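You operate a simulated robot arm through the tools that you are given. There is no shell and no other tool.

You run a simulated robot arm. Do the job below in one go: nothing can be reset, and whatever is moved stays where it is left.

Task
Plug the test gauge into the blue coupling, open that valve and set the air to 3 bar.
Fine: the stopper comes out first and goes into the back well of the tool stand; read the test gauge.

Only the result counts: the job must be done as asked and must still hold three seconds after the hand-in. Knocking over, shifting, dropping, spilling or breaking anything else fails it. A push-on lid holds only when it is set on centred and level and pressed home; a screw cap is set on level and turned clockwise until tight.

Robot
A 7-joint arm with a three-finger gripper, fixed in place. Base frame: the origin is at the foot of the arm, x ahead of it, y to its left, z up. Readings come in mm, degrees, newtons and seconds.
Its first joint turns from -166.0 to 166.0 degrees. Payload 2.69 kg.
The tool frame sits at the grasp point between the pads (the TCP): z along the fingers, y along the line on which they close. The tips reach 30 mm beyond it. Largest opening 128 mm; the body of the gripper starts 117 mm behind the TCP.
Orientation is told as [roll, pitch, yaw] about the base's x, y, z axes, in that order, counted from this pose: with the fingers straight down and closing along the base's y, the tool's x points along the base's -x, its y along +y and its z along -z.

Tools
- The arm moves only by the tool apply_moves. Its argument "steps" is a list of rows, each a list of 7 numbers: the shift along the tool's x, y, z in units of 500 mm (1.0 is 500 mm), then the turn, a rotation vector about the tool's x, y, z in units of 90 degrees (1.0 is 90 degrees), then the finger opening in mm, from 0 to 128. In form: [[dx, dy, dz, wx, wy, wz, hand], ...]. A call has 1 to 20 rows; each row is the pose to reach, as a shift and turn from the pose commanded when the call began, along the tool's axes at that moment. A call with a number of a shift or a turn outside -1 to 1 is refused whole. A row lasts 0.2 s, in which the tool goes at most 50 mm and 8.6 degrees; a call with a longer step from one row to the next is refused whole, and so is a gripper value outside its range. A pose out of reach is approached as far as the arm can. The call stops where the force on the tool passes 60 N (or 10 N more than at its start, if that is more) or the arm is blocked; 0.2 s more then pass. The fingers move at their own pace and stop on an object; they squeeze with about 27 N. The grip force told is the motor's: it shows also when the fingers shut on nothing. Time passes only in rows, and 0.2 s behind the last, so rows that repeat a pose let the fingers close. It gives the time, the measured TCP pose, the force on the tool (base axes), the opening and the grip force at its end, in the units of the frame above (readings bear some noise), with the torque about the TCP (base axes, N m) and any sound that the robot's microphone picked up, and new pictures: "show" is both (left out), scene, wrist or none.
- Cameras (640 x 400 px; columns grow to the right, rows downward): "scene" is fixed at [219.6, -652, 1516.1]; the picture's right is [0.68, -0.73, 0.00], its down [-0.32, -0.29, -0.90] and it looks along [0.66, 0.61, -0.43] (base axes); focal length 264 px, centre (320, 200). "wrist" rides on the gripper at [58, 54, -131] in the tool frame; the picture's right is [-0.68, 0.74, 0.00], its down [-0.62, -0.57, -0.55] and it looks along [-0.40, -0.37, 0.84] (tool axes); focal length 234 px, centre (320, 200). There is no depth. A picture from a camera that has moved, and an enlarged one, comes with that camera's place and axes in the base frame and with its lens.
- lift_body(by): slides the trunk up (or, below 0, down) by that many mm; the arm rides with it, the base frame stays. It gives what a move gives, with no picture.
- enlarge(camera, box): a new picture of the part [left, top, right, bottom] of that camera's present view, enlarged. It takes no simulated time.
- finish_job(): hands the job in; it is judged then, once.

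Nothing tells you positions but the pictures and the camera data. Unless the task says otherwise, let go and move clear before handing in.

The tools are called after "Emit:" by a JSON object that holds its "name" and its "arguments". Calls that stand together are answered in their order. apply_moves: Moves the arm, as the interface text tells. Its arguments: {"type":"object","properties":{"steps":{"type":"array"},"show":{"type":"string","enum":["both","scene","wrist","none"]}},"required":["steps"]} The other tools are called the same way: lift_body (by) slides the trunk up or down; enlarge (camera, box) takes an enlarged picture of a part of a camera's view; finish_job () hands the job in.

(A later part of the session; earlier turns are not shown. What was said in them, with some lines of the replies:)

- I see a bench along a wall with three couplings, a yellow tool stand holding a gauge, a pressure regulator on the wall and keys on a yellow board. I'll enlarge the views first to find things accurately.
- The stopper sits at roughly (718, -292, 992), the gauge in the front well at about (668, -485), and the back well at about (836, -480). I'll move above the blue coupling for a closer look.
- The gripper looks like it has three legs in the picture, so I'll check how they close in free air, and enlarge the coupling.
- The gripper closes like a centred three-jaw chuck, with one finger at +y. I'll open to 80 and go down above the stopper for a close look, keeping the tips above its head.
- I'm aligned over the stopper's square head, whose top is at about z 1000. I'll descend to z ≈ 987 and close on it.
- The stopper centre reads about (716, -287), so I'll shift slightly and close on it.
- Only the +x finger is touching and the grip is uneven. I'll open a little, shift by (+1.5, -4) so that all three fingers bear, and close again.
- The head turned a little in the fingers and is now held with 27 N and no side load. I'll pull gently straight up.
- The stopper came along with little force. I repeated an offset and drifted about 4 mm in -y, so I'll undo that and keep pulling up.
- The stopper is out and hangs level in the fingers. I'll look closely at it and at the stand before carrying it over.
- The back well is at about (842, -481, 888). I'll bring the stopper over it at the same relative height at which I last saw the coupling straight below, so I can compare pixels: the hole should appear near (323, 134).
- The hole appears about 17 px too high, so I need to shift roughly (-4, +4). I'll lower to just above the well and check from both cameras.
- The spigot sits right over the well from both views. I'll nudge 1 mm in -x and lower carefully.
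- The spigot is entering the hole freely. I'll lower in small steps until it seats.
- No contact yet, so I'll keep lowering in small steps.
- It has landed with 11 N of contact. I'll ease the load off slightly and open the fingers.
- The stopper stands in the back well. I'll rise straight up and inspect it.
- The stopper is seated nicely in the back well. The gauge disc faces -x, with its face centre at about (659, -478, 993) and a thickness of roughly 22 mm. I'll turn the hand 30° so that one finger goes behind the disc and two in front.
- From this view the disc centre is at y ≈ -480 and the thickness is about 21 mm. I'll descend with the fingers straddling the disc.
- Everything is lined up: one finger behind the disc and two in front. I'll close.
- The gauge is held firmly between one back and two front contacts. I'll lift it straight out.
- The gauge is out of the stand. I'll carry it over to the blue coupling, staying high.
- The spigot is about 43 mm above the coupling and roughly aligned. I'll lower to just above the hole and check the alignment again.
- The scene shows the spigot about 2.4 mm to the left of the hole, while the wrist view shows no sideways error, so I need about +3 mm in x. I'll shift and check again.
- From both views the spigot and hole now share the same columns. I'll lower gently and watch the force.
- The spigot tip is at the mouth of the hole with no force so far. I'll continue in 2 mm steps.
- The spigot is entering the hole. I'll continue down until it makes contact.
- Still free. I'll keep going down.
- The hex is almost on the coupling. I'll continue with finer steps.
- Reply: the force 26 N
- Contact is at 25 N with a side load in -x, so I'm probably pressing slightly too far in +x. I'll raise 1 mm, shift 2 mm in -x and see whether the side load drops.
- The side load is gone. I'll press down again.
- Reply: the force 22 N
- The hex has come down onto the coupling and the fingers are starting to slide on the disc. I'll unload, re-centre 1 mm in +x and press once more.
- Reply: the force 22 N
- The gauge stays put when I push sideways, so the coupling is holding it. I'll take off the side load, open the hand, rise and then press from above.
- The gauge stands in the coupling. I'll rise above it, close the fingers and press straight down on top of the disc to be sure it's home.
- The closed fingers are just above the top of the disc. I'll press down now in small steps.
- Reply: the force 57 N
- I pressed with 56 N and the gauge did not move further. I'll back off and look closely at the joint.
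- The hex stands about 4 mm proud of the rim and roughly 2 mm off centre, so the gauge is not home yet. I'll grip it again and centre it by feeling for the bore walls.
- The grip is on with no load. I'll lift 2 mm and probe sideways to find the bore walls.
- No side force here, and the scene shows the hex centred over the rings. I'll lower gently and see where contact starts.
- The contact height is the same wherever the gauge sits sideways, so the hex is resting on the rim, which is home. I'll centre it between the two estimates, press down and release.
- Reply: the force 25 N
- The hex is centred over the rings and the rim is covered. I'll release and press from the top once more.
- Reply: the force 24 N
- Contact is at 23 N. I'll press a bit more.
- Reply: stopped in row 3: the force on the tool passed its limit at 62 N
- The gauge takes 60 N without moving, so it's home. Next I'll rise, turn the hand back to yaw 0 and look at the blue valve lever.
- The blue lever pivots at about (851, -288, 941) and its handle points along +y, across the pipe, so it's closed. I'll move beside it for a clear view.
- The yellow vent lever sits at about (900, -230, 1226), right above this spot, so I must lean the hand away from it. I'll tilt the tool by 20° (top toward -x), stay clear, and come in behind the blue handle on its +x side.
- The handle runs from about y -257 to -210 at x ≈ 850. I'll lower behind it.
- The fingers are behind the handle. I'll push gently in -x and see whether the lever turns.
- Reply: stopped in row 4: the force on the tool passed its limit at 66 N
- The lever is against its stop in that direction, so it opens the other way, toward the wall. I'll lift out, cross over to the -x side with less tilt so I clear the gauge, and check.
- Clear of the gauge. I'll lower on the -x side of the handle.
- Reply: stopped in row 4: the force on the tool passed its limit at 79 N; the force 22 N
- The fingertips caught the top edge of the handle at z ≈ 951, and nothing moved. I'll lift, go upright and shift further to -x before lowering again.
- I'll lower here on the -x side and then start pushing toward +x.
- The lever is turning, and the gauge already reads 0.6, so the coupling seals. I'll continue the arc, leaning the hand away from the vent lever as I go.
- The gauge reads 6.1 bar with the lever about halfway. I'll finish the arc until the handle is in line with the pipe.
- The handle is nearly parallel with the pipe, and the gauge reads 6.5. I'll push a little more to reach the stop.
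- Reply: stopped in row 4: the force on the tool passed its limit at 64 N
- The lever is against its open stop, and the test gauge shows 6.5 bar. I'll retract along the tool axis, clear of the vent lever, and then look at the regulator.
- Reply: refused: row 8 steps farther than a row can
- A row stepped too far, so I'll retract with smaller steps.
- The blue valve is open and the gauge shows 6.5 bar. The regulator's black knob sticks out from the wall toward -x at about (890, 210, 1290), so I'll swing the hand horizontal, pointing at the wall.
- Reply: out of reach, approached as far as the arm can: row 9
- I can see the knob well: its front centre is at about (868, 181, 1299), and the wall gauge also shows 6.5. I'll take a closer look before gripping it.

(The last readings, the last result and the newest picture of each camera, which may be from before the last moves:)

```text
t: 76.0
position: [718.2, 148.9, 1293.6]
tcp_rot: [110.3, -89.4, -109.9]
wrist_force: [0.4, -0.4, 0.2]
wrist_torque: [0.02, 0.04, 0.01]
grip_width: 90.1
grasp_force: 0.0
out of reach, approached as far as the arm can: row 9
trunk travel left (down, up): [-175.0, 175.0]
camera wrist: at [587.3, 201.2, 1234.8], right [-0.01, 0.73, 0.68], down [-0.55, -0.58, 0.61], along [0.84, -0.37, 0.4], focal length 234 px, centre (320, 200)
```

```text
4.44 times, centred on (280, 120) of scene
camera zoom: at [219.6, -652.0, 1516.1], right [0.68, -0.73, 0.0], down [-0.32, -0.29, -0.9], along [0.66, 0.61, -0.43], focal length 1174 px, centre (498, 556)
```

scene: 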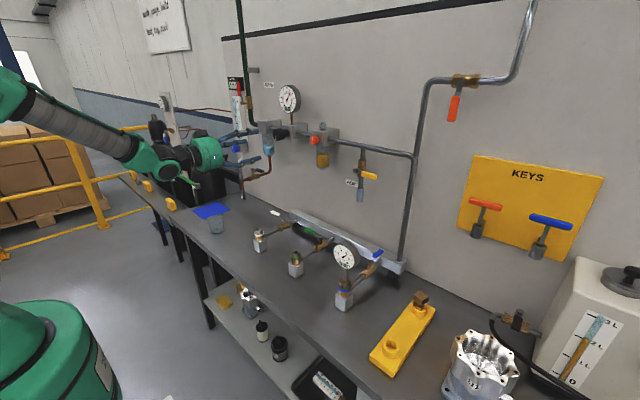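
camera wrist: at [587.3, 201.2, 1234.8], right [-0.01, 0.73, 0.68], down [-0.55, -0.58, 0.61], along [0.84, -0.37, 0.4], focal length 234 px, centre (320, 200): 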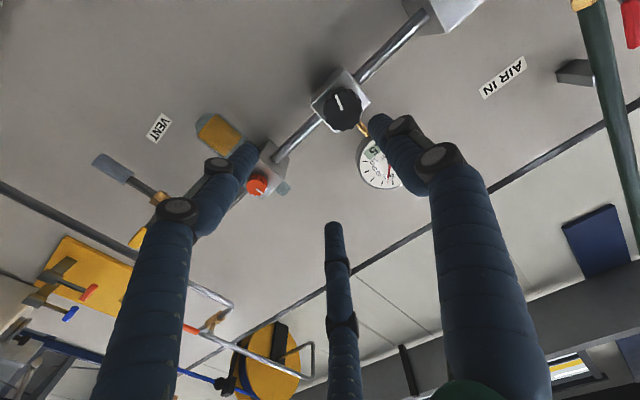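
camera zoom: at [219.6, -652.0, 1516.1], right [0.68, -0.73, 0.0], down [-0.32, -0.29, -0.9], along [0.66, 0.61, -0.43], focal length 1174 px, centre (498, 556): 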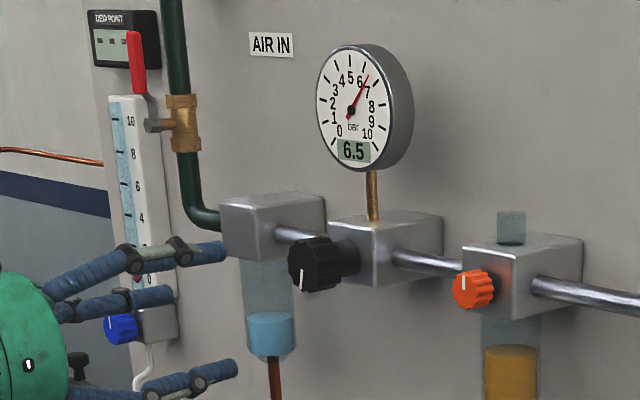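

The knob is about 45 mm across and sticks out 40 to 50 mm, centred near (y 182, z 1298). I'll move in front of it and check the alignment.

Emit:
{"name": "apply_moves", "arguments": {"steps": [[-0.002, 0.02, 0.05, 0, 0, 0, 90], [-0.005, 0.04, 0.1, 0, 0, 0, 90], [-0.007, 0.055, 0.15, 0, 0, 0, 90], [-0.009, 0.066, 0.204, 0, 0, 0, 90], [-0.009, 0.066, 0.204, 0, 0, 0, 90]]}}

Emit:
{"name": "enlarge", "arguments": {"camera": "wrist", "box": [240, 60, 440, 220]}}

Emit:
{"name": "enlarge", "arguments": {"camera": "scene", "box": [230, 75, 330, 165]}}

```text
t: 77.2
position: [821.8, 183.2, 1297.3]
tcp_rot: [99.2, -89.5, -99.0]
wrist_force: [0.0, 0.0, -0.1]
wrist_torque: [-0.03, -0.03, -0.01]
grip_width: 90.2
grasp_force: 0.2
trunk travel left (down, up): [-175.0, 175.0]
camera wrist: at [690.4, 235.5, 1239.2], right [-0.01, 0.73, 0.68], down [-0.55, -0.57, 0.61], along [0.84, -0.37, 0.4], focal length 234 px, centre (320, 200)
```

scene: 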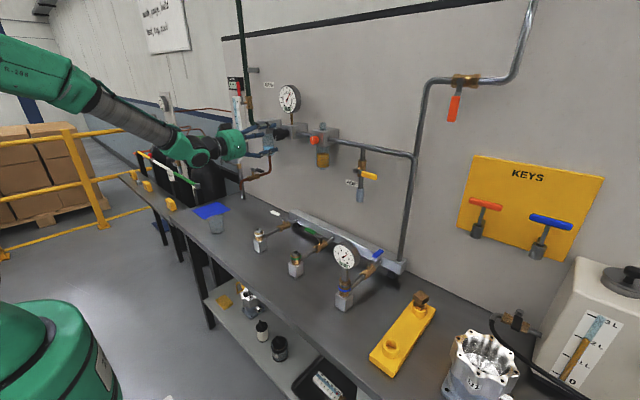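
wrist: 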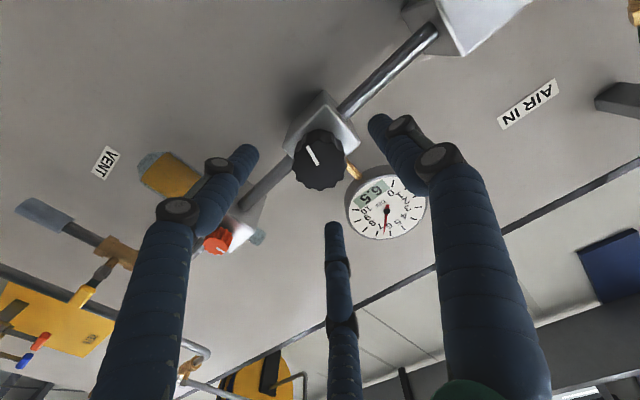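

```text
2.50 times, centred on (340, 140) of wrist
camera zoom: at [690.4, 235.5, 1239.2], right [-0.01, 0.73, 0.68], down [-0.55, -0.57, 0.61], along [0.84, -0.37, 0.4], focal length 585 px, centre (270, 350)
```

zoom: 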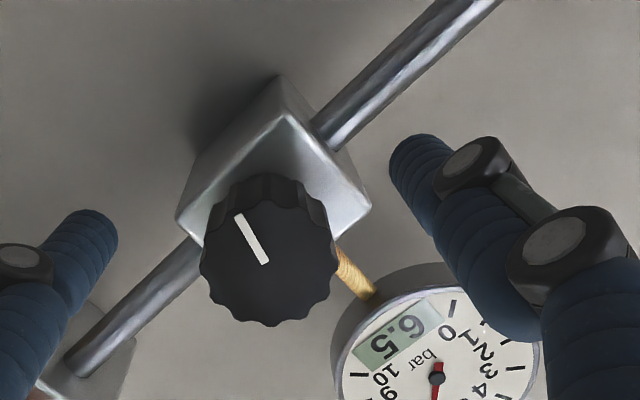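

```text
4.44 times, centred on (280, 120) of scene
camera zoom: at [219.6, -652.0, 1516.1], right [0.68, -0.73, 0.0], down [-0.32, -0.29, -0.9], along [0.66, 0.61, -0.43], focal length 1174 px, centre (498, 556)
```

zoom: 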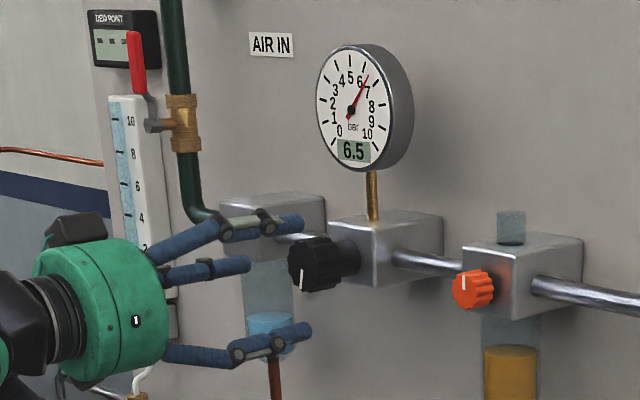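

The knob front is at (874, 182, 1298), and I'm well centred. I'll move in by 50 mm and close on it.

Emit:
{"name": "apply_moves", "arguments": {"steps": [[0, 0, 0.03, 0, 0, 0, 90], [0, -0.001, 0.06, 0, 0, 0, 90], [0, -0.001, 0.085, 0, 0, 0, 90], [0, -0.001, 0.1, 0, 0, 0, 90], [0, -0.001, 0.1, 0, 0, 0, 70], [0, -0.001, 0.1, 0, 0, 0, 55], [0, -0.001, 0.1, 0, 0, 0, 45], [0, -0.001, 0.1, 0, 0, 0, 35], [0, -0.001, 0.1, 0, 0, 0, 35]]}}

Emit:
{"name": "enlarge", "arguments": {"camera": "wrist", "box": [240, 60, 440, 220]}}

Emit:
{"name": "enlarge", "arguments": {"camera": "scene", "box": [230, 75, 330, 165]}}

```text
t: 79.2
position: [870.9, 181.4, 1299.8]
tcp_rot: [113.5, -89.3, -113.2]
wrist_force: [3.3, -6.3, 9.2]
wrist_torque: [-0.03, -0.13, -0.22]
grip_width: 45.2
grasp_force: 7.6
trunk travel left (down, up): [-175.0, 175.0]
camera wrist: at [740.1, 234.2, 1241.1], right [-0.01, 0.73, 0.68], down [-0.55, -0.58, 0.61], along [0.84, -0.37, 0.4], focal length 234 px, centre (320, 200)
```

scene: 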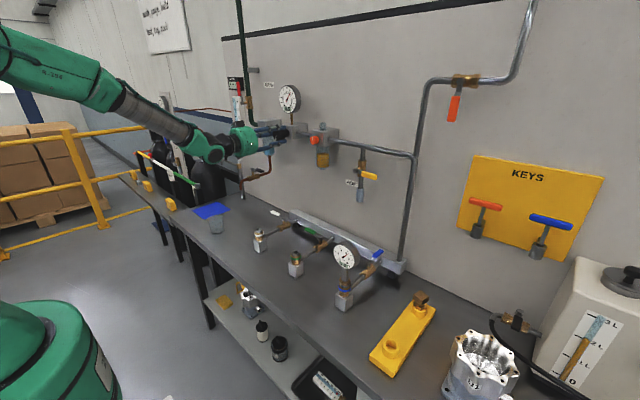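
wrist: 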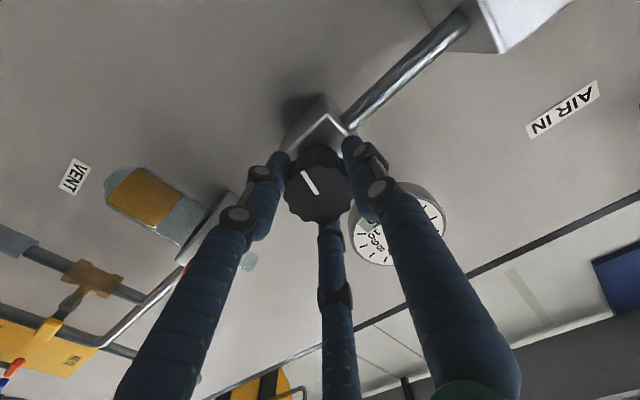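

```text
2.50 times, centred on (340, 140) of wrist
camera zoom: at [740.1, 234.2, 1241.1], right [-0.01, 0.73, 0.68], down [-0.55, -0.58, 0.61], along [0.84, -0.37, 0.4], focal length 585 px, centre (270, 350)
```

zoom: 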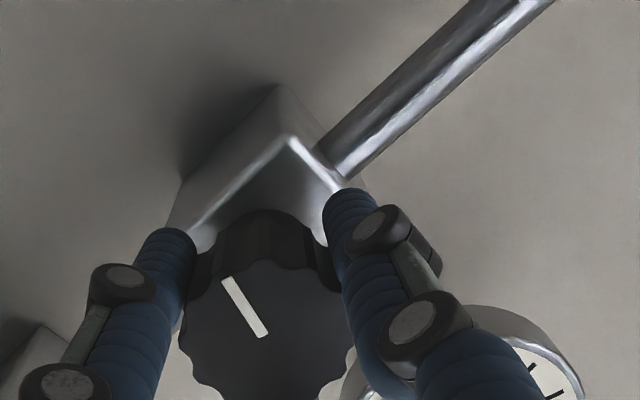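

```text
4.44 times, centred on (280, 120) of scene
camera zoom: at [219.6, -652.0, 1516.1], right [0.68, -0.73, 0.0], down [-0.32, -0.29, -0.9], along [0.66, 0.61, -0.43], focal length 1174 px, centre (498, 556)
```

zoom: 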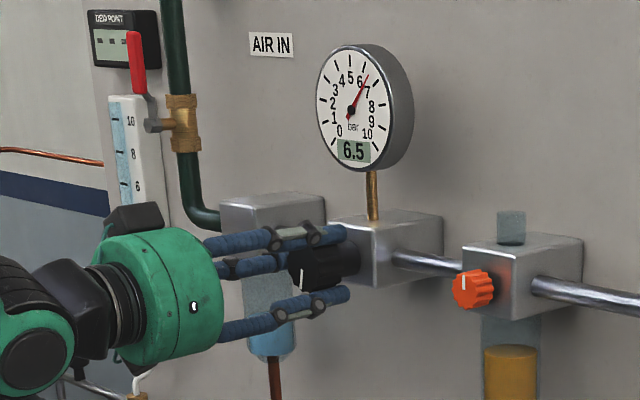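

The grip is slightly off centre, with the load on the upper finger. I'll shift up 1.5 mm and 1 mm in -y, then close fully.

Emit:
{"name": "apply_moves", "arguments": {"steps": [[0, 0, 0, 0, 0, 0, 50], [-0.003, -0.002, 0, 0, 0, 0, 50], [-0.003, -0.002, 0, 0, 0, 0, 42], [-0.003, -0.002, 0, 0, 0, 0, 30], [-0.003, -0.002, 0, 0, 0, 0, 25], [-0.003, -0.002, 0, 0, 0, 0, 25]], "show": "none"}}

```text
t: 80.6
position: [870.9, 179.0, 1300.7]
tcp_rot: [105.1, -89.5, -104.8]
wrist_force: [-0.1, -4.4, 3.4]
wrist_torque: [0.01, -0.08, -0.15]
grip_width: 43.9
grasp_force: 45.0
trunk travel left (down, up): [-175.0, 175.0]
```

The grip is good. I'll turn the knob about 20° counter-clockwise and read the test gauge.

Emit:
{"name": "apply_moves", "arguments": {"steps": [[0, 0, 0, 0, 0, -0.06, 25], [0, 0, 0, 0, 0, -0.12, 25], [0, 0, 0, 0, 0, -0.18, 25], [0, 0, 0, 0, 0, -0.2222, 25], [0, 0, 0, 0, 0, -0.2222, 25]]}}

Emit:
{"name": "enlarge", "arguments": {"camera": "scene", "box": [325, 235, 365, 275]}}

Emit:
{"name": "enlarge", "arguments": {"camera": "wrist", "box": [240, 60, 440, 220]}}

Emit:
{"name": "enlarge", "arguments": {"camera": "scene", "box": [230, 75, 330, 165]}}

```text
t: 81.8
position: [870.8, 180.6, 1299.5]
tcp_rot: [-90.5, -70.5, 90.8]
wrist_force: [1.9, -3.9, 5.8]
wrist_torque: [0.02, 0.1, 0.03]
grip_width: 43.7
grasp_force: 45.6
trunk travel left (down, up): [-175.0, 175.0]
camera wrist: at [740.0, 209.8, 1226.3], right [-0.01, 0.92, 0.39], down [-0.55, -0.33, 0.77], along [0.84, -0.21, 0.51], focal length 234 px, centre (320, 200)
```

scene: 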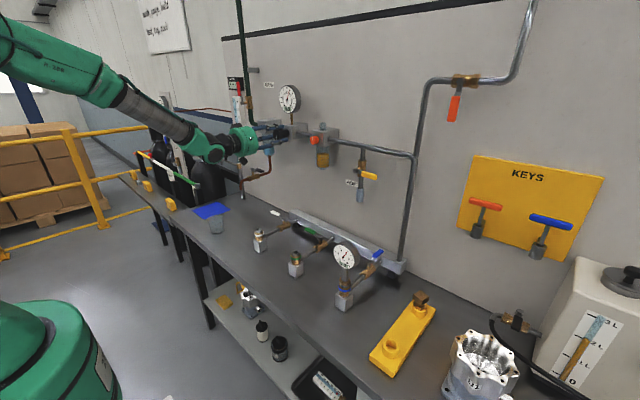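
wrist: 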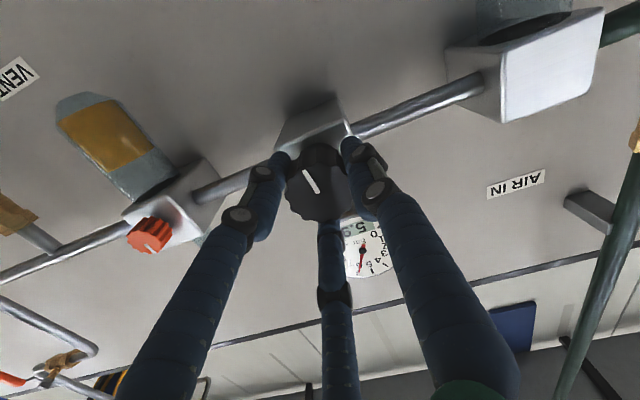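

```text
10.00 times, centred on (345, 255) of scene
camera zoom: at [219.6, -652.0, 1516.1], right [0.68, -0.73, 0.0], down [-0.32, -0.29, -0.9], along [0.66, 0.61, -0.43], focal length 2643 px, centre (70, -350)
```

zoom: 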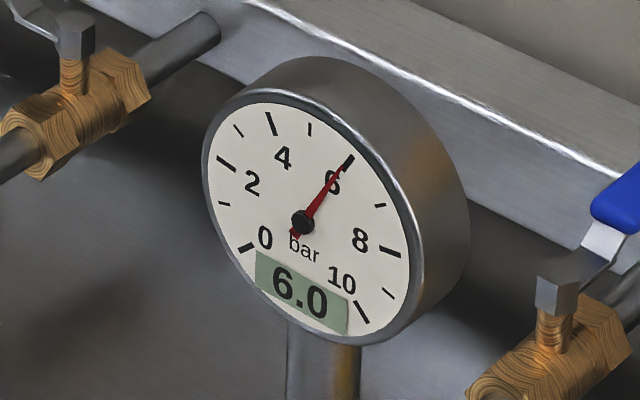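

```text
2.50 times, centred on (340, 140) of wrist
camera zoom: at [740.0, 209.8, 1226.3], right [-0.01, 0.92, 0.39], down [-0.55, -0.33, 0.77], along [0.84, -0.21, 0.51], focal length 585 px, centre (270, 350)
```

zoom: 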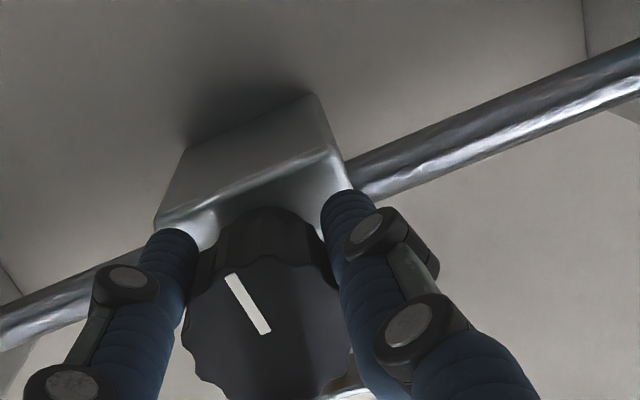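

```text
4.44 times, centred on (280, 120) of scene
camera zoom: at [219.6, -652.0, 1516.1], right [0.68, -0.73, 0.0], down [-0.32, -0.29, -0.9], along [0.66, 0.61, -0.43], focal length 1174 px, centre (498, 556)
```

zoom: 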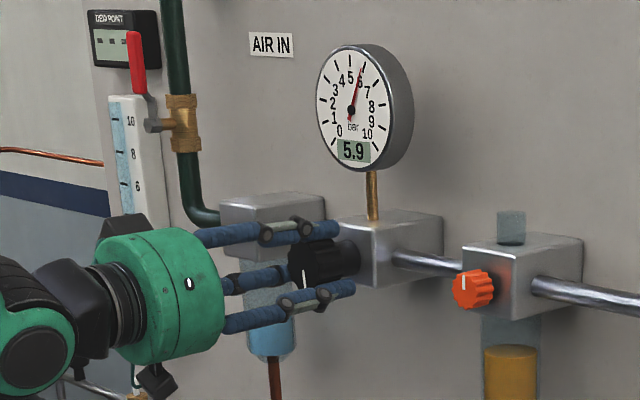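

It's falling: the test gauge shows 6.0. I'll keep turning counter-clockwise by another 45° and let it settle.

Emit:
{"name": "apply_moves", "arguments": {"steps": [[0, 0, 0, 0, 0, -0.08, 25], [0, 0, 0, 0, 0, -0.16, 25], [0, 0, 0, 0, 0, -0.24, 25], [0, 0, 0, 0, 0, -0.32, 25], [0, 0, 0, 0, 0, -0.4, 25], [0, 0, 0, 0, 0, -0.48, 25], [0, 0, 0, 0, 0, -0.5, 25], [0, 0, 0, 0, 0, -0.5, 25], [0, 0, 0, 0, 0, -0.5, 25], [0, 0, 0, 0, 0, -0.5, 25], [0, 0, 0, 0, 0, -0.5, 25]]}}

Emit:
{"name": "enlarge", "arguments": {"camera": "scene", "box": [325, 235, 365, 275]}}

Emit:
{"name": "enlarge", "arguments": {"camera": "scene", "box": [230, 75, 330, 165]}}

```text
t: 84.2
position: [869.6, 178.6, 1299.4]
tcp_rot: [-90.1, -25.5, 90.5]
wrist_force: [10.8, -3.5, 10.9]
wrist_torque: [0.0, -0.25, -0.12]
grip_width: 43.6
grasp_force: 44.7
trunk travel left (down, up): [-175.0, 175.0]
camera wrist: at [740.3, 149.2, 1225.6], right [0.0, 0.93, -0.37], down [-0.55, 0.31, 0.77], along [0.83, 0.21, 0.51], focal length 234 px, centre (320, 200)
```

scene: 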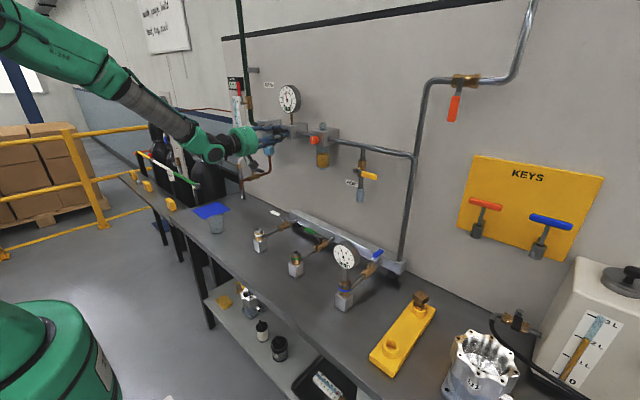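
wrist: 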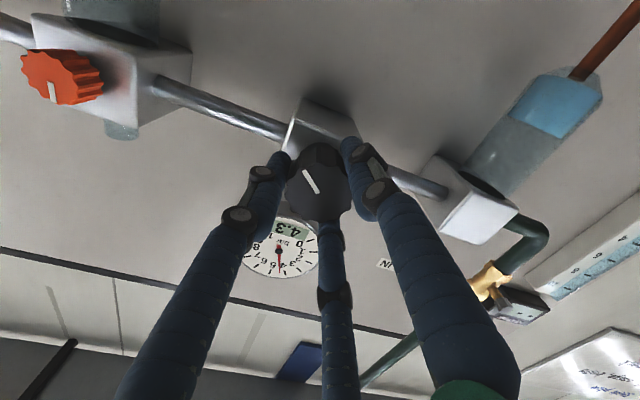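

```text
10.00 times, centred on (345, 255) of scene
camera zoom: at [219.6, -652.0, 1516.1], right [0.68, -0.73, 0.0], down [-0.32, -0.29, -0.9], along [0.66, 0.61, -0.43], focal length 2643 px, centre (70, -350)
```

zoom: 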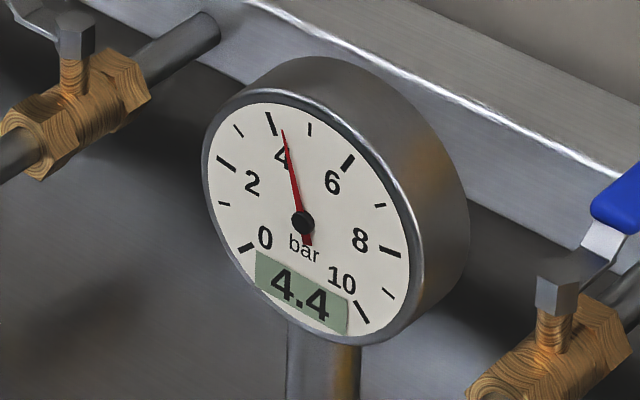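

```text
4.44 times, centred on (280, 120) of scene
camera zoom: at [219.6, -652.0, 1516.1], right [0.68, -0.73, 0.0], down [-0.32, -0.29, -0.9], along [0.66, 0.61, -0.43], focal length 1174 px, centre (498, 556)
```

zoom: 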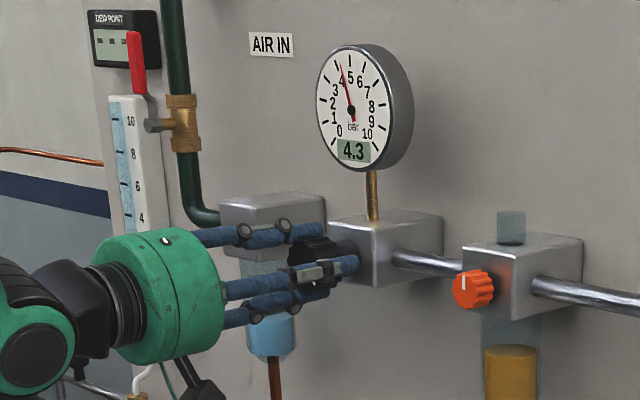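

The test gauge shows 4.4 bar, which is about 0.033 bar per degree. I'll turn another 36° and let it settle.

Emit:
{"name": "apply_moves", "arguments": {"steps": [[0, 0, 0, 0, 0, -0.08, 25], [0, 0, 0, 0, 0, -0.16, 25], [0, 0, 0, 0, 0, -0.24, 25], [0, 0, 0, 0, 0, -0.32, 25], [0, 0, 0, 0, 0, -0.4, 25], [0, 0, 0, 0, 0, -0.4, 25], [0, 0, 0, 0, 0, -0.4, 25], [0, 0, 0, 0, 0, -0.4, 25], [0, 0, 0, 0, 0, -0.4, 25], [0, 0, 0, 0, 0, -0.4, 25], [0, 0, 0, 0, 0, -0.4, 25], [0, 0, 0, 0, 0, -0.4, 25]]}}

Emit:
{"name": "enlarge", "arguments": {"camera": "scene", "box": [325, 235, 365, 275]}}

Emit:
{"name": "enlarge", "arguments": {"camera": "scene", "box": [230, 75, 330, 165]}}

```text
t: 86.8
position: [870.3, 178.8, 1301.4]
tcp_rot: [-90.2, 10.5, 90.2]
wrist_force: [9.5, -0.6, 14.1]
wrist_torque: [0.02, -0.29, -0.04]
grip_width: 43.6
grasp_force: 45.5
trunk travel left (down, up): [-175.0, 175.0]
camera wrist: at [740.4, 111.5, 1257.1], right [0.0, 0.53, -0.85], down [-0.55, 0.7, 0.44], along [0.83, 0.47, 0.29], focal length 234 px, centre (320, 200)
```

scene: 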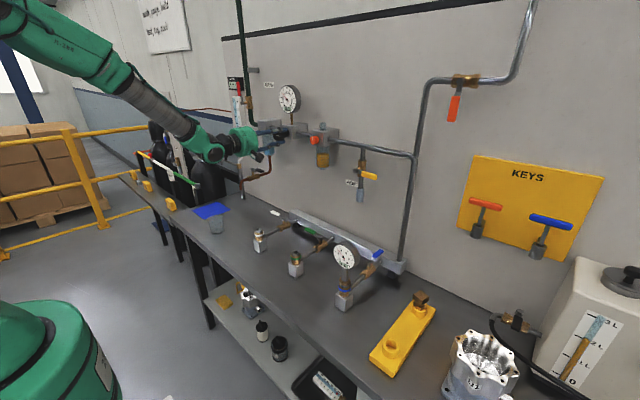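
wrist: 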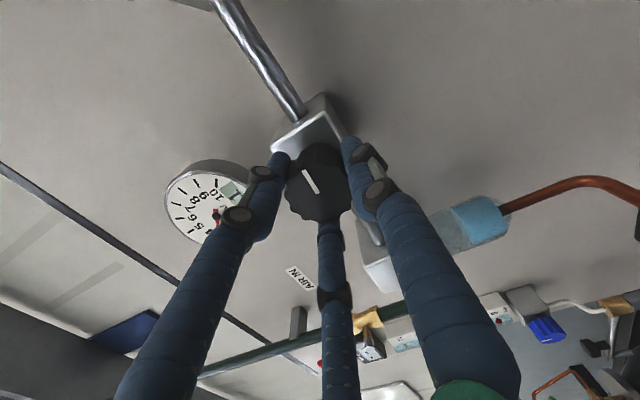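

```text
10.00 times, centred on (345, 255) of scene
camera zoom: at [219.6, -652.0, 1516.1], right [0.68, -0.73, 0.0], down [-0.32, -0.29, -0.9], along [0.66, 0.61, -0.43], focal length 2643 px, centre (70, -350)
```

zoom: 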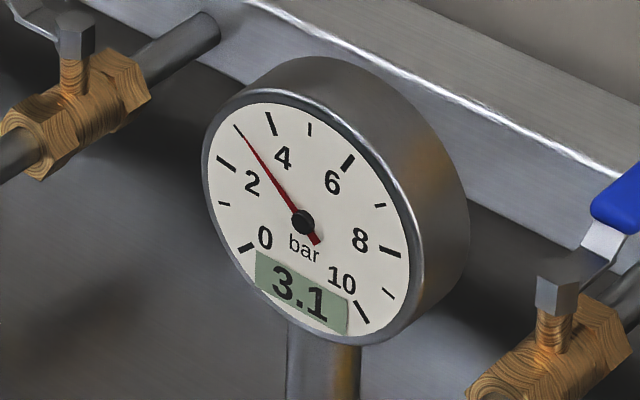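

```text
4.44 times, centred on (280, 120) of scene
camera zoom: at [219.6, -652.0, 1516.1], right [0.68, -0.73, 0.0], down [-0.32, -0.29, -0.9], along [0.66, 0.61, -0.43], focal length 1174 px, centre (498, 556)
```

zoom: 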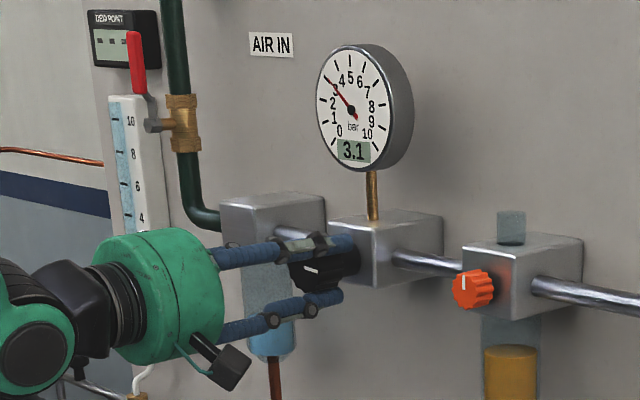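

The test gauge shows 3.1 bar. I'll turn about 3° more and wait for it to settle.

Emit:
{"name": "apply_moves", "arguments": {"steps": [[0, 0, 0, 0, 0, -0.02, 25], [0, 0, 0, 0, 0, -0.033, 25], [0, 0, 0, 0, 0, -0.033, 25], [0, 0, 0, 0, 0, -0.033, 25], [0, 0, 0, 0, 0, -0.033, 25], [0, 0, 0, 0, 0, -0.033, 25], [0, 0, 0, 0, 0, -0.033, 25], [0, 0, 0, 0, 0, -0.033, 25], [0, 0, 0, 0, 0, -0.033, 25], [0, 0, 0, 0, 0, -0.033, 25]], "show": "none"}}

Emit:
{"name": "enlarge", "arguments": {"camera": "scene", "box": [325, 235, 365, 275]}}

Emit:
{"name": "enlarge", "arguments": {"camera": "scene", "box": [230, 75, 330, 165]}}

```text
t: 89.0
position: [871.3, 179.9, 1300.3]
tcp_rot: [-90.2, 13.4, 90.4]
wrist_force: [13.1, 2.7, 17.7]
wrist_torque: [0.03, -0.35, 0.05]
grip_width: 43.5
grasp_force: 45.5
trunk travel left (down, up): [-175.0, 175.0]
```

```text
10.00 times, centred on (345, 255) of scene
camera zoom: at [219.6, -652.0, 1516.1], right [0.68, -0.73, 0.0], down [-0.32, -0.29, -0.9], along [0.66, 0.61, -0.43], focal length 2643 px, centre (70, -350)
```

zoom: 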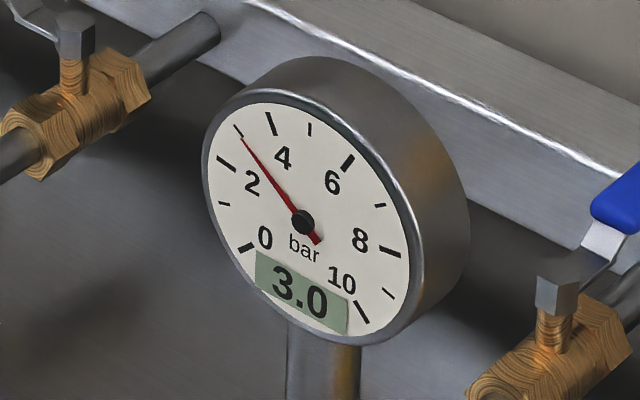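

```text
4.44 times, centred on (280, 120) of scene
camera zoom: at [219.6, -652.0, 1516.1], right [0.68, -0.73, 0.0], down [-0.32, -0.29, -0.9], along [0.66, 0.61, -0.43], focal length 1174 px, centre (498, 556)
```

zoom: 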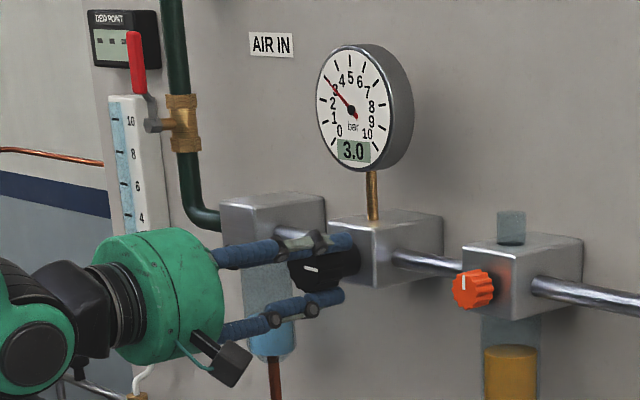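

It reads 3.0 bar. I'll open the hand slowly, back straight out and check that the reading holds.

Emit:
{"name": "apply_moves", "arguments": {"steps": [[0, 0, 0, 0, 0, 0, 48], [0, 0, 0, 0, 0, 0, 56], [0, 0, 0, 0, 0, 0, 76], [0, 0, 0, 0, 0, 0, 90], [0, 0, -0.04, 0, 0, 0, 90], [0, 0, -0.12, 0, 0, 0, 90], [0, 0, -0.2, 0, 0, 0, 90], [0, 0, -0.28, 0, 0, 0, 90], [0, 0, -0.3, 0, 0, 0, 90], [0, 0, -0.3, 0, 0, 0, 90], [0, 0, -0.3, 0, 0, 0, 90], [0, 0, -0.3, 0, 0, 0, 90]]}}

Emit:
{"name": "enlarge", "arguments": {"camera": "scene", "box": [325, 235, 365, 275]}}

Emit:
{"name": "enlarge", "arguments": {"camera": "scene", "box": [230, 75, 330, 165]}}

Emit:
{"name": "enlarge", "arguments": {"camera": "scene", "box": [320, 235, 460, 375]}}

```text
t: 91.6
position: [720.7, 179.9, 1298.7]
tcp_rot: [-90.1, 13.4, 90.2]
wrist_force: [0.4, -0.3, 0.0]
wrist_torque: [0.02, 0.01, 0.0]
grip_width: 90.4
grasp_force: 0.0
trunk travel left (down, up): [-175.0, 175.0]
camera wrist: at [590.1, 108.3, 1259.4], right [0.0, 0.49, -0.87], down [-0.55, 0.73, 0.41], along [0.83, 0.48, 0.27], focal length 234 px, centre (320, 200)
```

scene: 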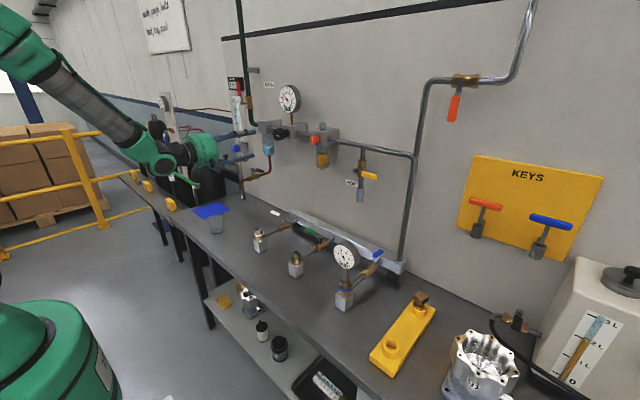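
wrist: 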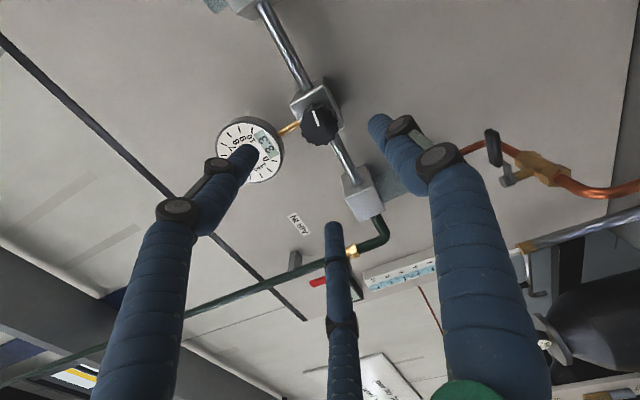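

```text
10.00 times, centred on (345, 255) of scene
camera zoom: at [219.6, -652.0, 1516.1], right [0.68, -0.73, 0.0], down [-0.32, -0.29, -0.9], along [0.66, 0.61, -0.43], focal length 2643 px, centre (70, -350)
```

zoom: 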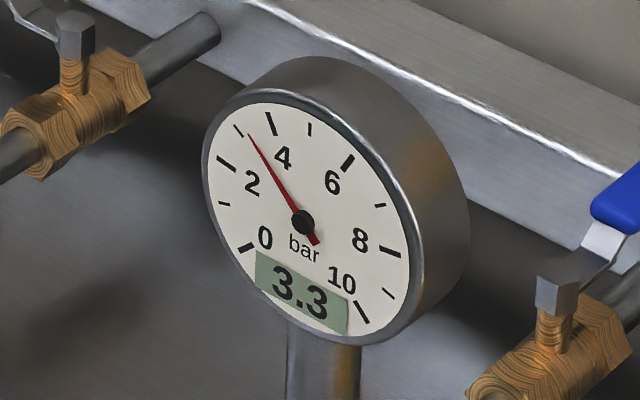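

```text
4.44 times, centred on (280, 120) of scene
camera zoom: at [219.6, -652.0, 1516.1], right [0.68, -0.73, 0.0], down [-0.32, -0.29, -0.9], along [0.66, 0.61, -0.43], focal length 1174 px, centre (498, 556)
```

zoom: 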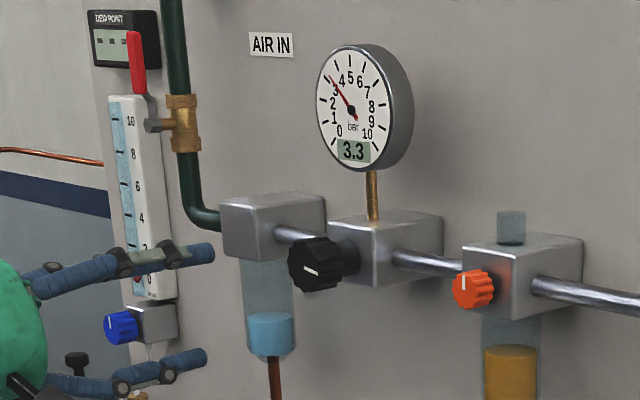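

```text
2.86 times, centred on (390, 305) of scene
camera zoom: at [219.6, -652.0, 1516.1], right [0.68, -0.73, 0.0], down [-0.32, -0.29, -0.9], along [0.66, 0.61, -0.43], focal length 755 px, centre (120, -100)
```

zoom: 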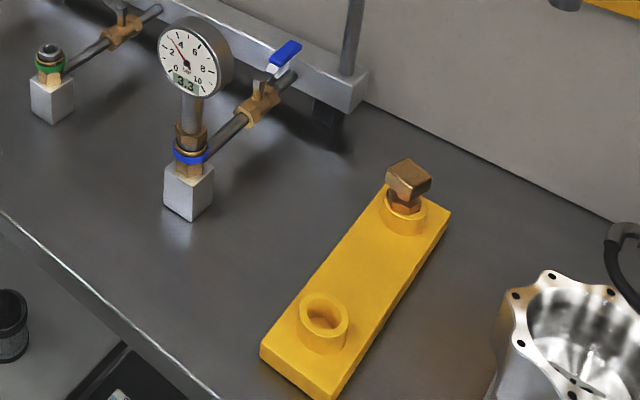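

After release it crept back to 3.3 because of the side load in the grip. I'll regrip about 1.5 mm higher so there's less side load, and correct.

Emit:
{"name": "apply_moves", "arguments": {"steps": [[0.0007, -0.0029, 0.08, 0, 0, 0, 90], [0.0007, -0.0029, 0.16, 0, 0, 0, 90], [0.0007, -0.0029, 0.23, 0, 0, 0, 90], [0.0007, -0.0029, 0.28, 0, 0, 0, 90], [0.0007, -0.0029, 0.3, 0, 0, 0, 90], [0.0007, -0.0029, 0.3, 0, 0, 0, 70], [0.0007, -0.0029, 0.3, 0, 0, 0, 54], [0.0007, -0.0029, 0.3, 0, 0, 0, 46], [0.0007, -0.0029, 0.3, 0, 0, 0, 40], [0.0007, -0.0029, 0.3, 0, 0, 0, 40]]}}

Emit:
{"name": "enlarge", "arguments": {"camera": "scene", "box": [325, 235, 365, 275]}}

Emit:
{"name": "enlarge", "arguments": {"camera": "wrist", "box": [240, 60, 440, 220]}}

```text
t: 93.8
position: [870.6, 179.8, 1299.5]
tcp_rot: [-90.1, 13.4, 90.2]
wrist_force: [-1.6, -1.4, -1.3]
wrist_torque: [-0.05, 0.01, -0.05]
grip_width: 44.0
grasp_force: 45.5
trunk travel left (down, up): [-175.0, 175.0]
camera wrist: at [740.1, 109.4, 1260.9], right [0.0, 0.49, -0.87], down [-0.55, 0.73, 0.41], along [0.83, 0.48, 0.27], focal length 234 px, centre (320, 200)
```

scene: 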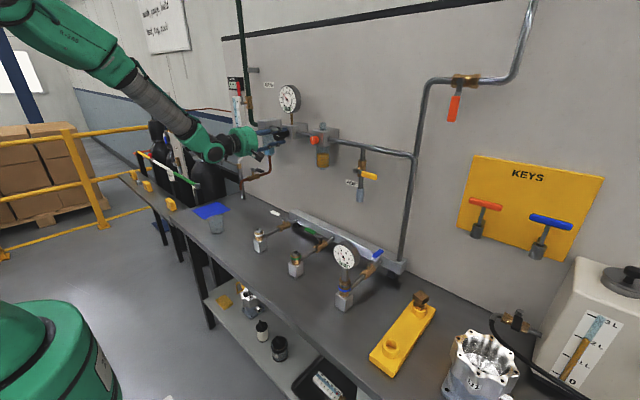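
wrist: 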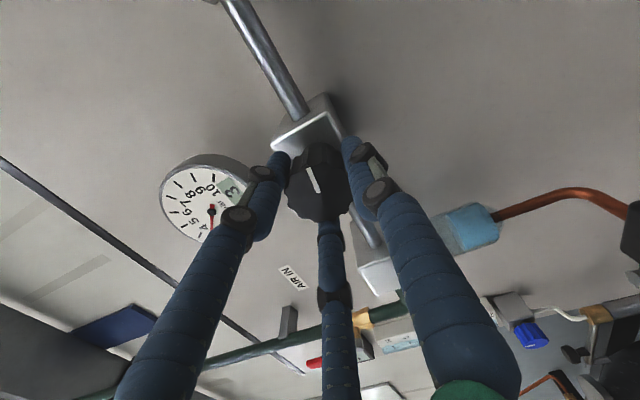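

```text
10.00 times, centred on (345, 255) of scene
camera zoom: at [219.6, -652.0, 1516.1], right [0.68, -0.73, 0.0], down [-0.32, -0.29, -0.9], along [0.66, 0.61, -0.43], focal length 2643 px, centre (70, -350)
```

zoom: 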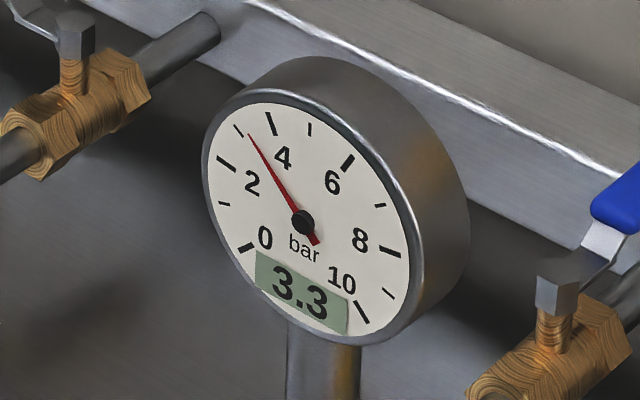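

```text
2.50 times, centred on (340, 140) of wrist
camera zoom: at [740.1, 109.4, 1260.9], right [0.0, 0.49, -0.87], down [-0.55, 0.73, 0.41], along [0.83, 0.48, 0.27], focal length 585 px, centre (270, 350)
```

zoom: 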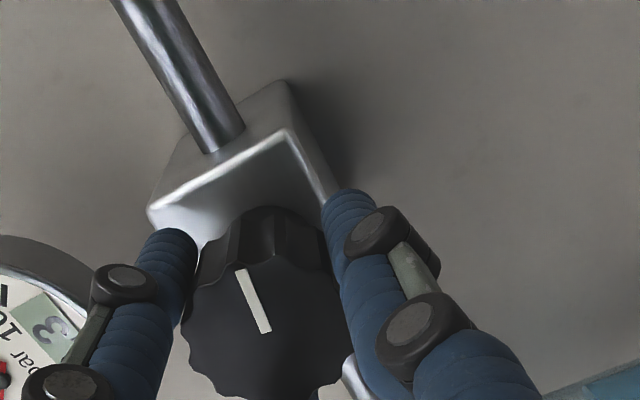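

The grip is now free of side load. I'll turn 9° counter-clockwise, wait, then release and check.

Emit:
{"name": "apply_moves", "arguments": {"steps": [[0, 0, 0, 0, 0, -0.05, 40], [0, 0, 0, 0, 0, -0.1, 40], [0, 0, 0, 0, 0, -0.1, 40], [0, 0, 0, 0, 0, -0.1, 40], [0, 0, 0, 0, 0, -0.1, 40], [0, 0, 0, 0, 0, -0.1, 40], [0, 0, 0, 0, 0, -0.1, 40], [0, 0, 0, 0, 0, -0.1, 40], [0, 0, 0, 0, 0, -0.1, 40], [0, 0, 0, 0, 0, -0.1, 40]], "show": "none"}}

Emit:
{"name": "enlarge", "arguments": {"camera": "scene", "box": [325, 235, 365, 275]}}

Emit:
{"name": "apply_moves", "arguments": {"steps": [[0, 0, 0, 0, 0, 0, 48], [0, 0, 0, 0, 0, 0, 56], [0, 0, 0, 0, 0, 0, 60], [0, 0, 0, 0, 0, 0, 60], [0, 0, 0, 0, 0, 0, 60], [0, 0, 0, 0, 0, 0, 60], [0, 0, 0, 0, 0, 0, 60], [0, 0, 0, 0, 0, 0, 60], [0, 0, 0, 0, 0, 0, 60], [0, 0, 0, 0, 0, 0, 60]], "show": "none"}}

Emit:
{"name": "enlarge", "arguments": {"camera": "scene", "box": [325, 235, 365, 275]}}

```text
t: 96.0
position: [869.7, 179.4, 1299.6]
tcp_rot: [-90.1, 22.5, 90.3]
wrist_force: [-5.2, -1.5, -6.5]
wrist_torque: [-0.01, 0.19, -0.02]
grip_width: 44.2
grasp_force: 44.9
trunk travel left (down, up): [-175.0, 175.0]
```

```text
10.00 times, centred on (345, 255) of scene
camera zoom: at [219.6, -652.0, 1516.1], right [0.68, -0.73, 0.0], down [-0.32, -0.29, -0.9], along [0.66, 0.61, -0.43], focal length 2643 px, centre (70, -350)
```

zoom: 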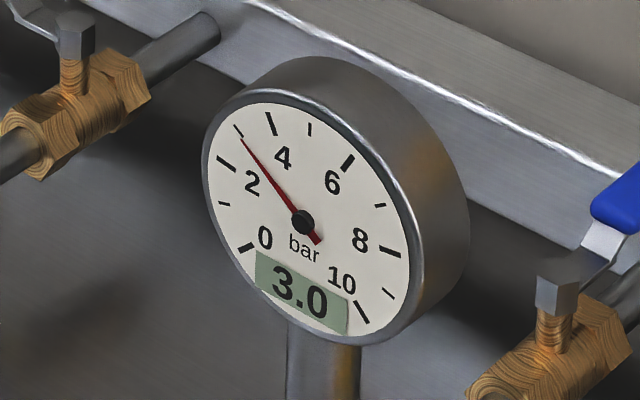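

```text
t: 98.2
position: [869.5, 180.2, 1301.0]
tcp_rot: [-90.1, 22.5, 90.4]
wrist_force: [-0.4, -1.2, -0.7]
wrist_torque: [-0.04, 0.04, -0.01]
grip_width: 60.1
grasp_force: 0.1
trunk travel left (down, up): [-175.0, 175.0]
```

```text
10.00 times, centred on (345, 255) of scene
camera zoom: at [219.6, -652.0, 1516.1], right [0.68, -0.73, 0.0], down [-0.32, -0.29, -0.9], along [0.66, 0.61, -0.43], focal length 2643 px, centre (70, -350)
```

zoom: 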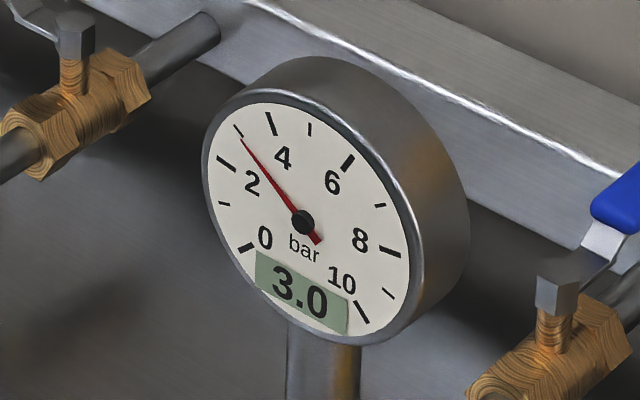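

It holds 3.0 bar after release. I'll open wider, back straight out and do the final checks.

Emit:
{"name": "apply_moves", "arguments": {"steps": [[0, 0, 0, 0, 0, 0, 80], [0, 0, 0, 0, 0, 0, 90], [0, 0, -0.04, 0, 0, 0, 90], [0, 0, -0.12, 0, 0, 0, 90], [0, 0, -0.2, 0, 0, 0, 90], [0, 0, -0.28, 0, 0, 0, 90], [0, 0, -0.34, 0, 0, 0, 90], [0, 0, -0.34, 0, 0, 0, 90], [0, 0, -0.34, 0, 0, 0, 90], [0, 0, -0.34, 0, 0, 0, 90], [0, 0, -0.34, 0, 0, 0, 90], [0, 0, -0.34, 0, 0, 0, 90], [0, 0, -0.34, 0, 0, 0, 90], [0, 0, -0.34, 0, 0, 0, 90], [0, 0, -0.34, 0, 0, 0, 90]]}}

Emit:
{"name": "enlarge", "arguments": {"camera": "scene", "box": [325, 235, 365, 275]}}

Emit:
{"name": "enlarge", "arguments": {"camera": "scene", "box": [230, 75, 330, 165]}}

Emit:
{"name": "enlarge", "arguments": {"camera": "scene", "box": [320, 235, 460, 375]}}

```text
t: 101.4
position: [701.3, 179.6, 1300.5]
tcp_rot: [-90.1, 22.4, 90.3]
wrist_force: [-0.1, 0.3, 0.9]
wrist_torque: [-0.01, -0.02, 0.02]
grip_width: 89.9
grasp_force: 0.0
trunk travel left (down, up): [-175.0, 175.0]
camera wrist: at [570.5, 103.8, 1273.0], right [0.0, 0.34, -0.94], down [-0.55, 0.78, 0.29], along [0.83, 0.52, 0.19], focal length 234 px, centre (320, 200)
```

scene: 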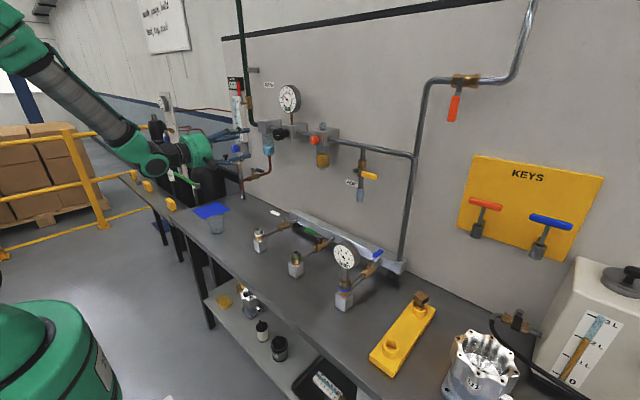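
wrist: 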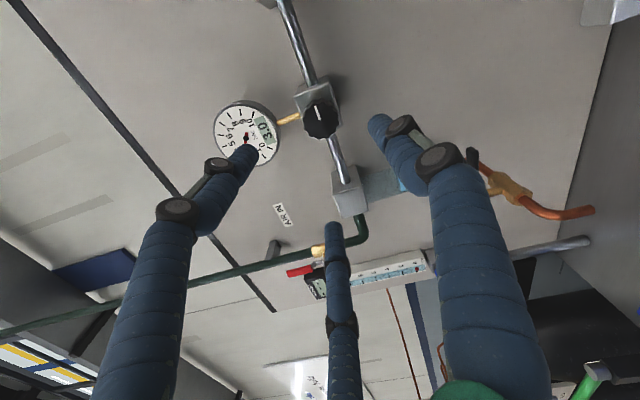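

```text
10.00 times, centred on (345, 255) of scene
camera zoom: at [219.6, -652.0, 1516.1], right [0.68, -0.73, 0.0], down [-0.32, -0.29, -0.9], along [0.66, 0.61, -0.43], focal length 2643 px, centre (70, -350)
```

zoom: 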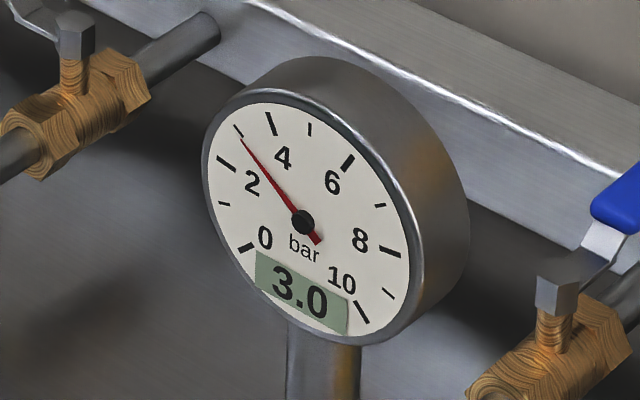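

```text
4.44 times, centred on (280, 120) of scene
camera zoom: at [219.6, -652.0, 1516.1], right [0.68, -0.73, 0.0], down [-0.32, -0.29, -0.9], along [0.66, 0.61, -0.43], focal length 1174 px, centre (498, 556)
```

zoom: 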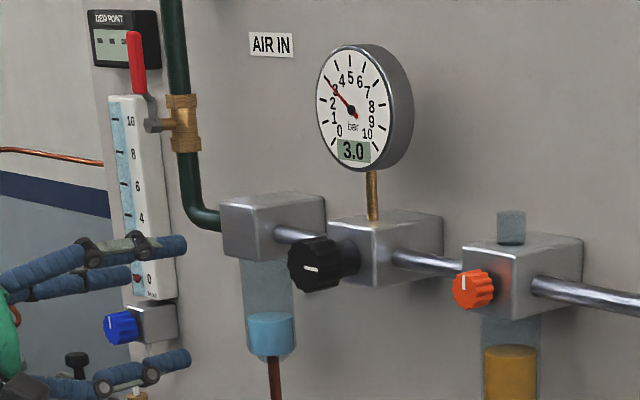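

```text
2.86 times, centred on (390, 305) of scene
camera zoom: at [219.6, -652.0, 1516.1], right [0.68, -0.73, 0.0], down [-0.32, -0.29, -0.9], along [0.66, 0.61, -0.43], focal length 755 px, centre (120, -100)
```

zoom: 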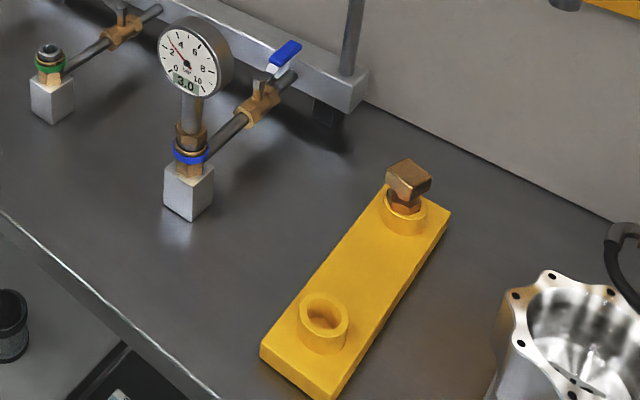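

The test gauge holds 3.0 bar in the blue coupling, the blue lever is fully open, and the stopper stands in the back well of the stand. The hand is clear and nothing else has moved, so I'm handing in.

Emit:
{"name": "finish_job", "arguments": {}}

```text
The job is handed in.
```

The test gauge is plugged into the blue coupling, that valve is fully open, and the air is set to 3.0 bar on the test gauge. I've handed the job in; no verdict came back.

- **Stopper:** it came out first and is standing in the back well of the tool stand.
- **Gauge fit:** I pressed the gauge down with about 60 N and it did not move further. It then read pressure as the valve opened.
- **Pressure:** it was 6.5 bar with the valve open. I turned the regulator knob down, and it crept back to 3.3 after the first release. I regripped and corrected it, and 3.0 then held for about five seconds after I let go. The wall gauge agrees.
- **Extra force:**
  - I first pushed the blue lever the wrong way, about 66 N against its stop.
  - Later the fingertips hit the top of its handle at about 79 N.
  - The lever still turned smoothly to open, and I saw no damage.

The hand is clear of everything, and I saw nothing else on the bench shifted.
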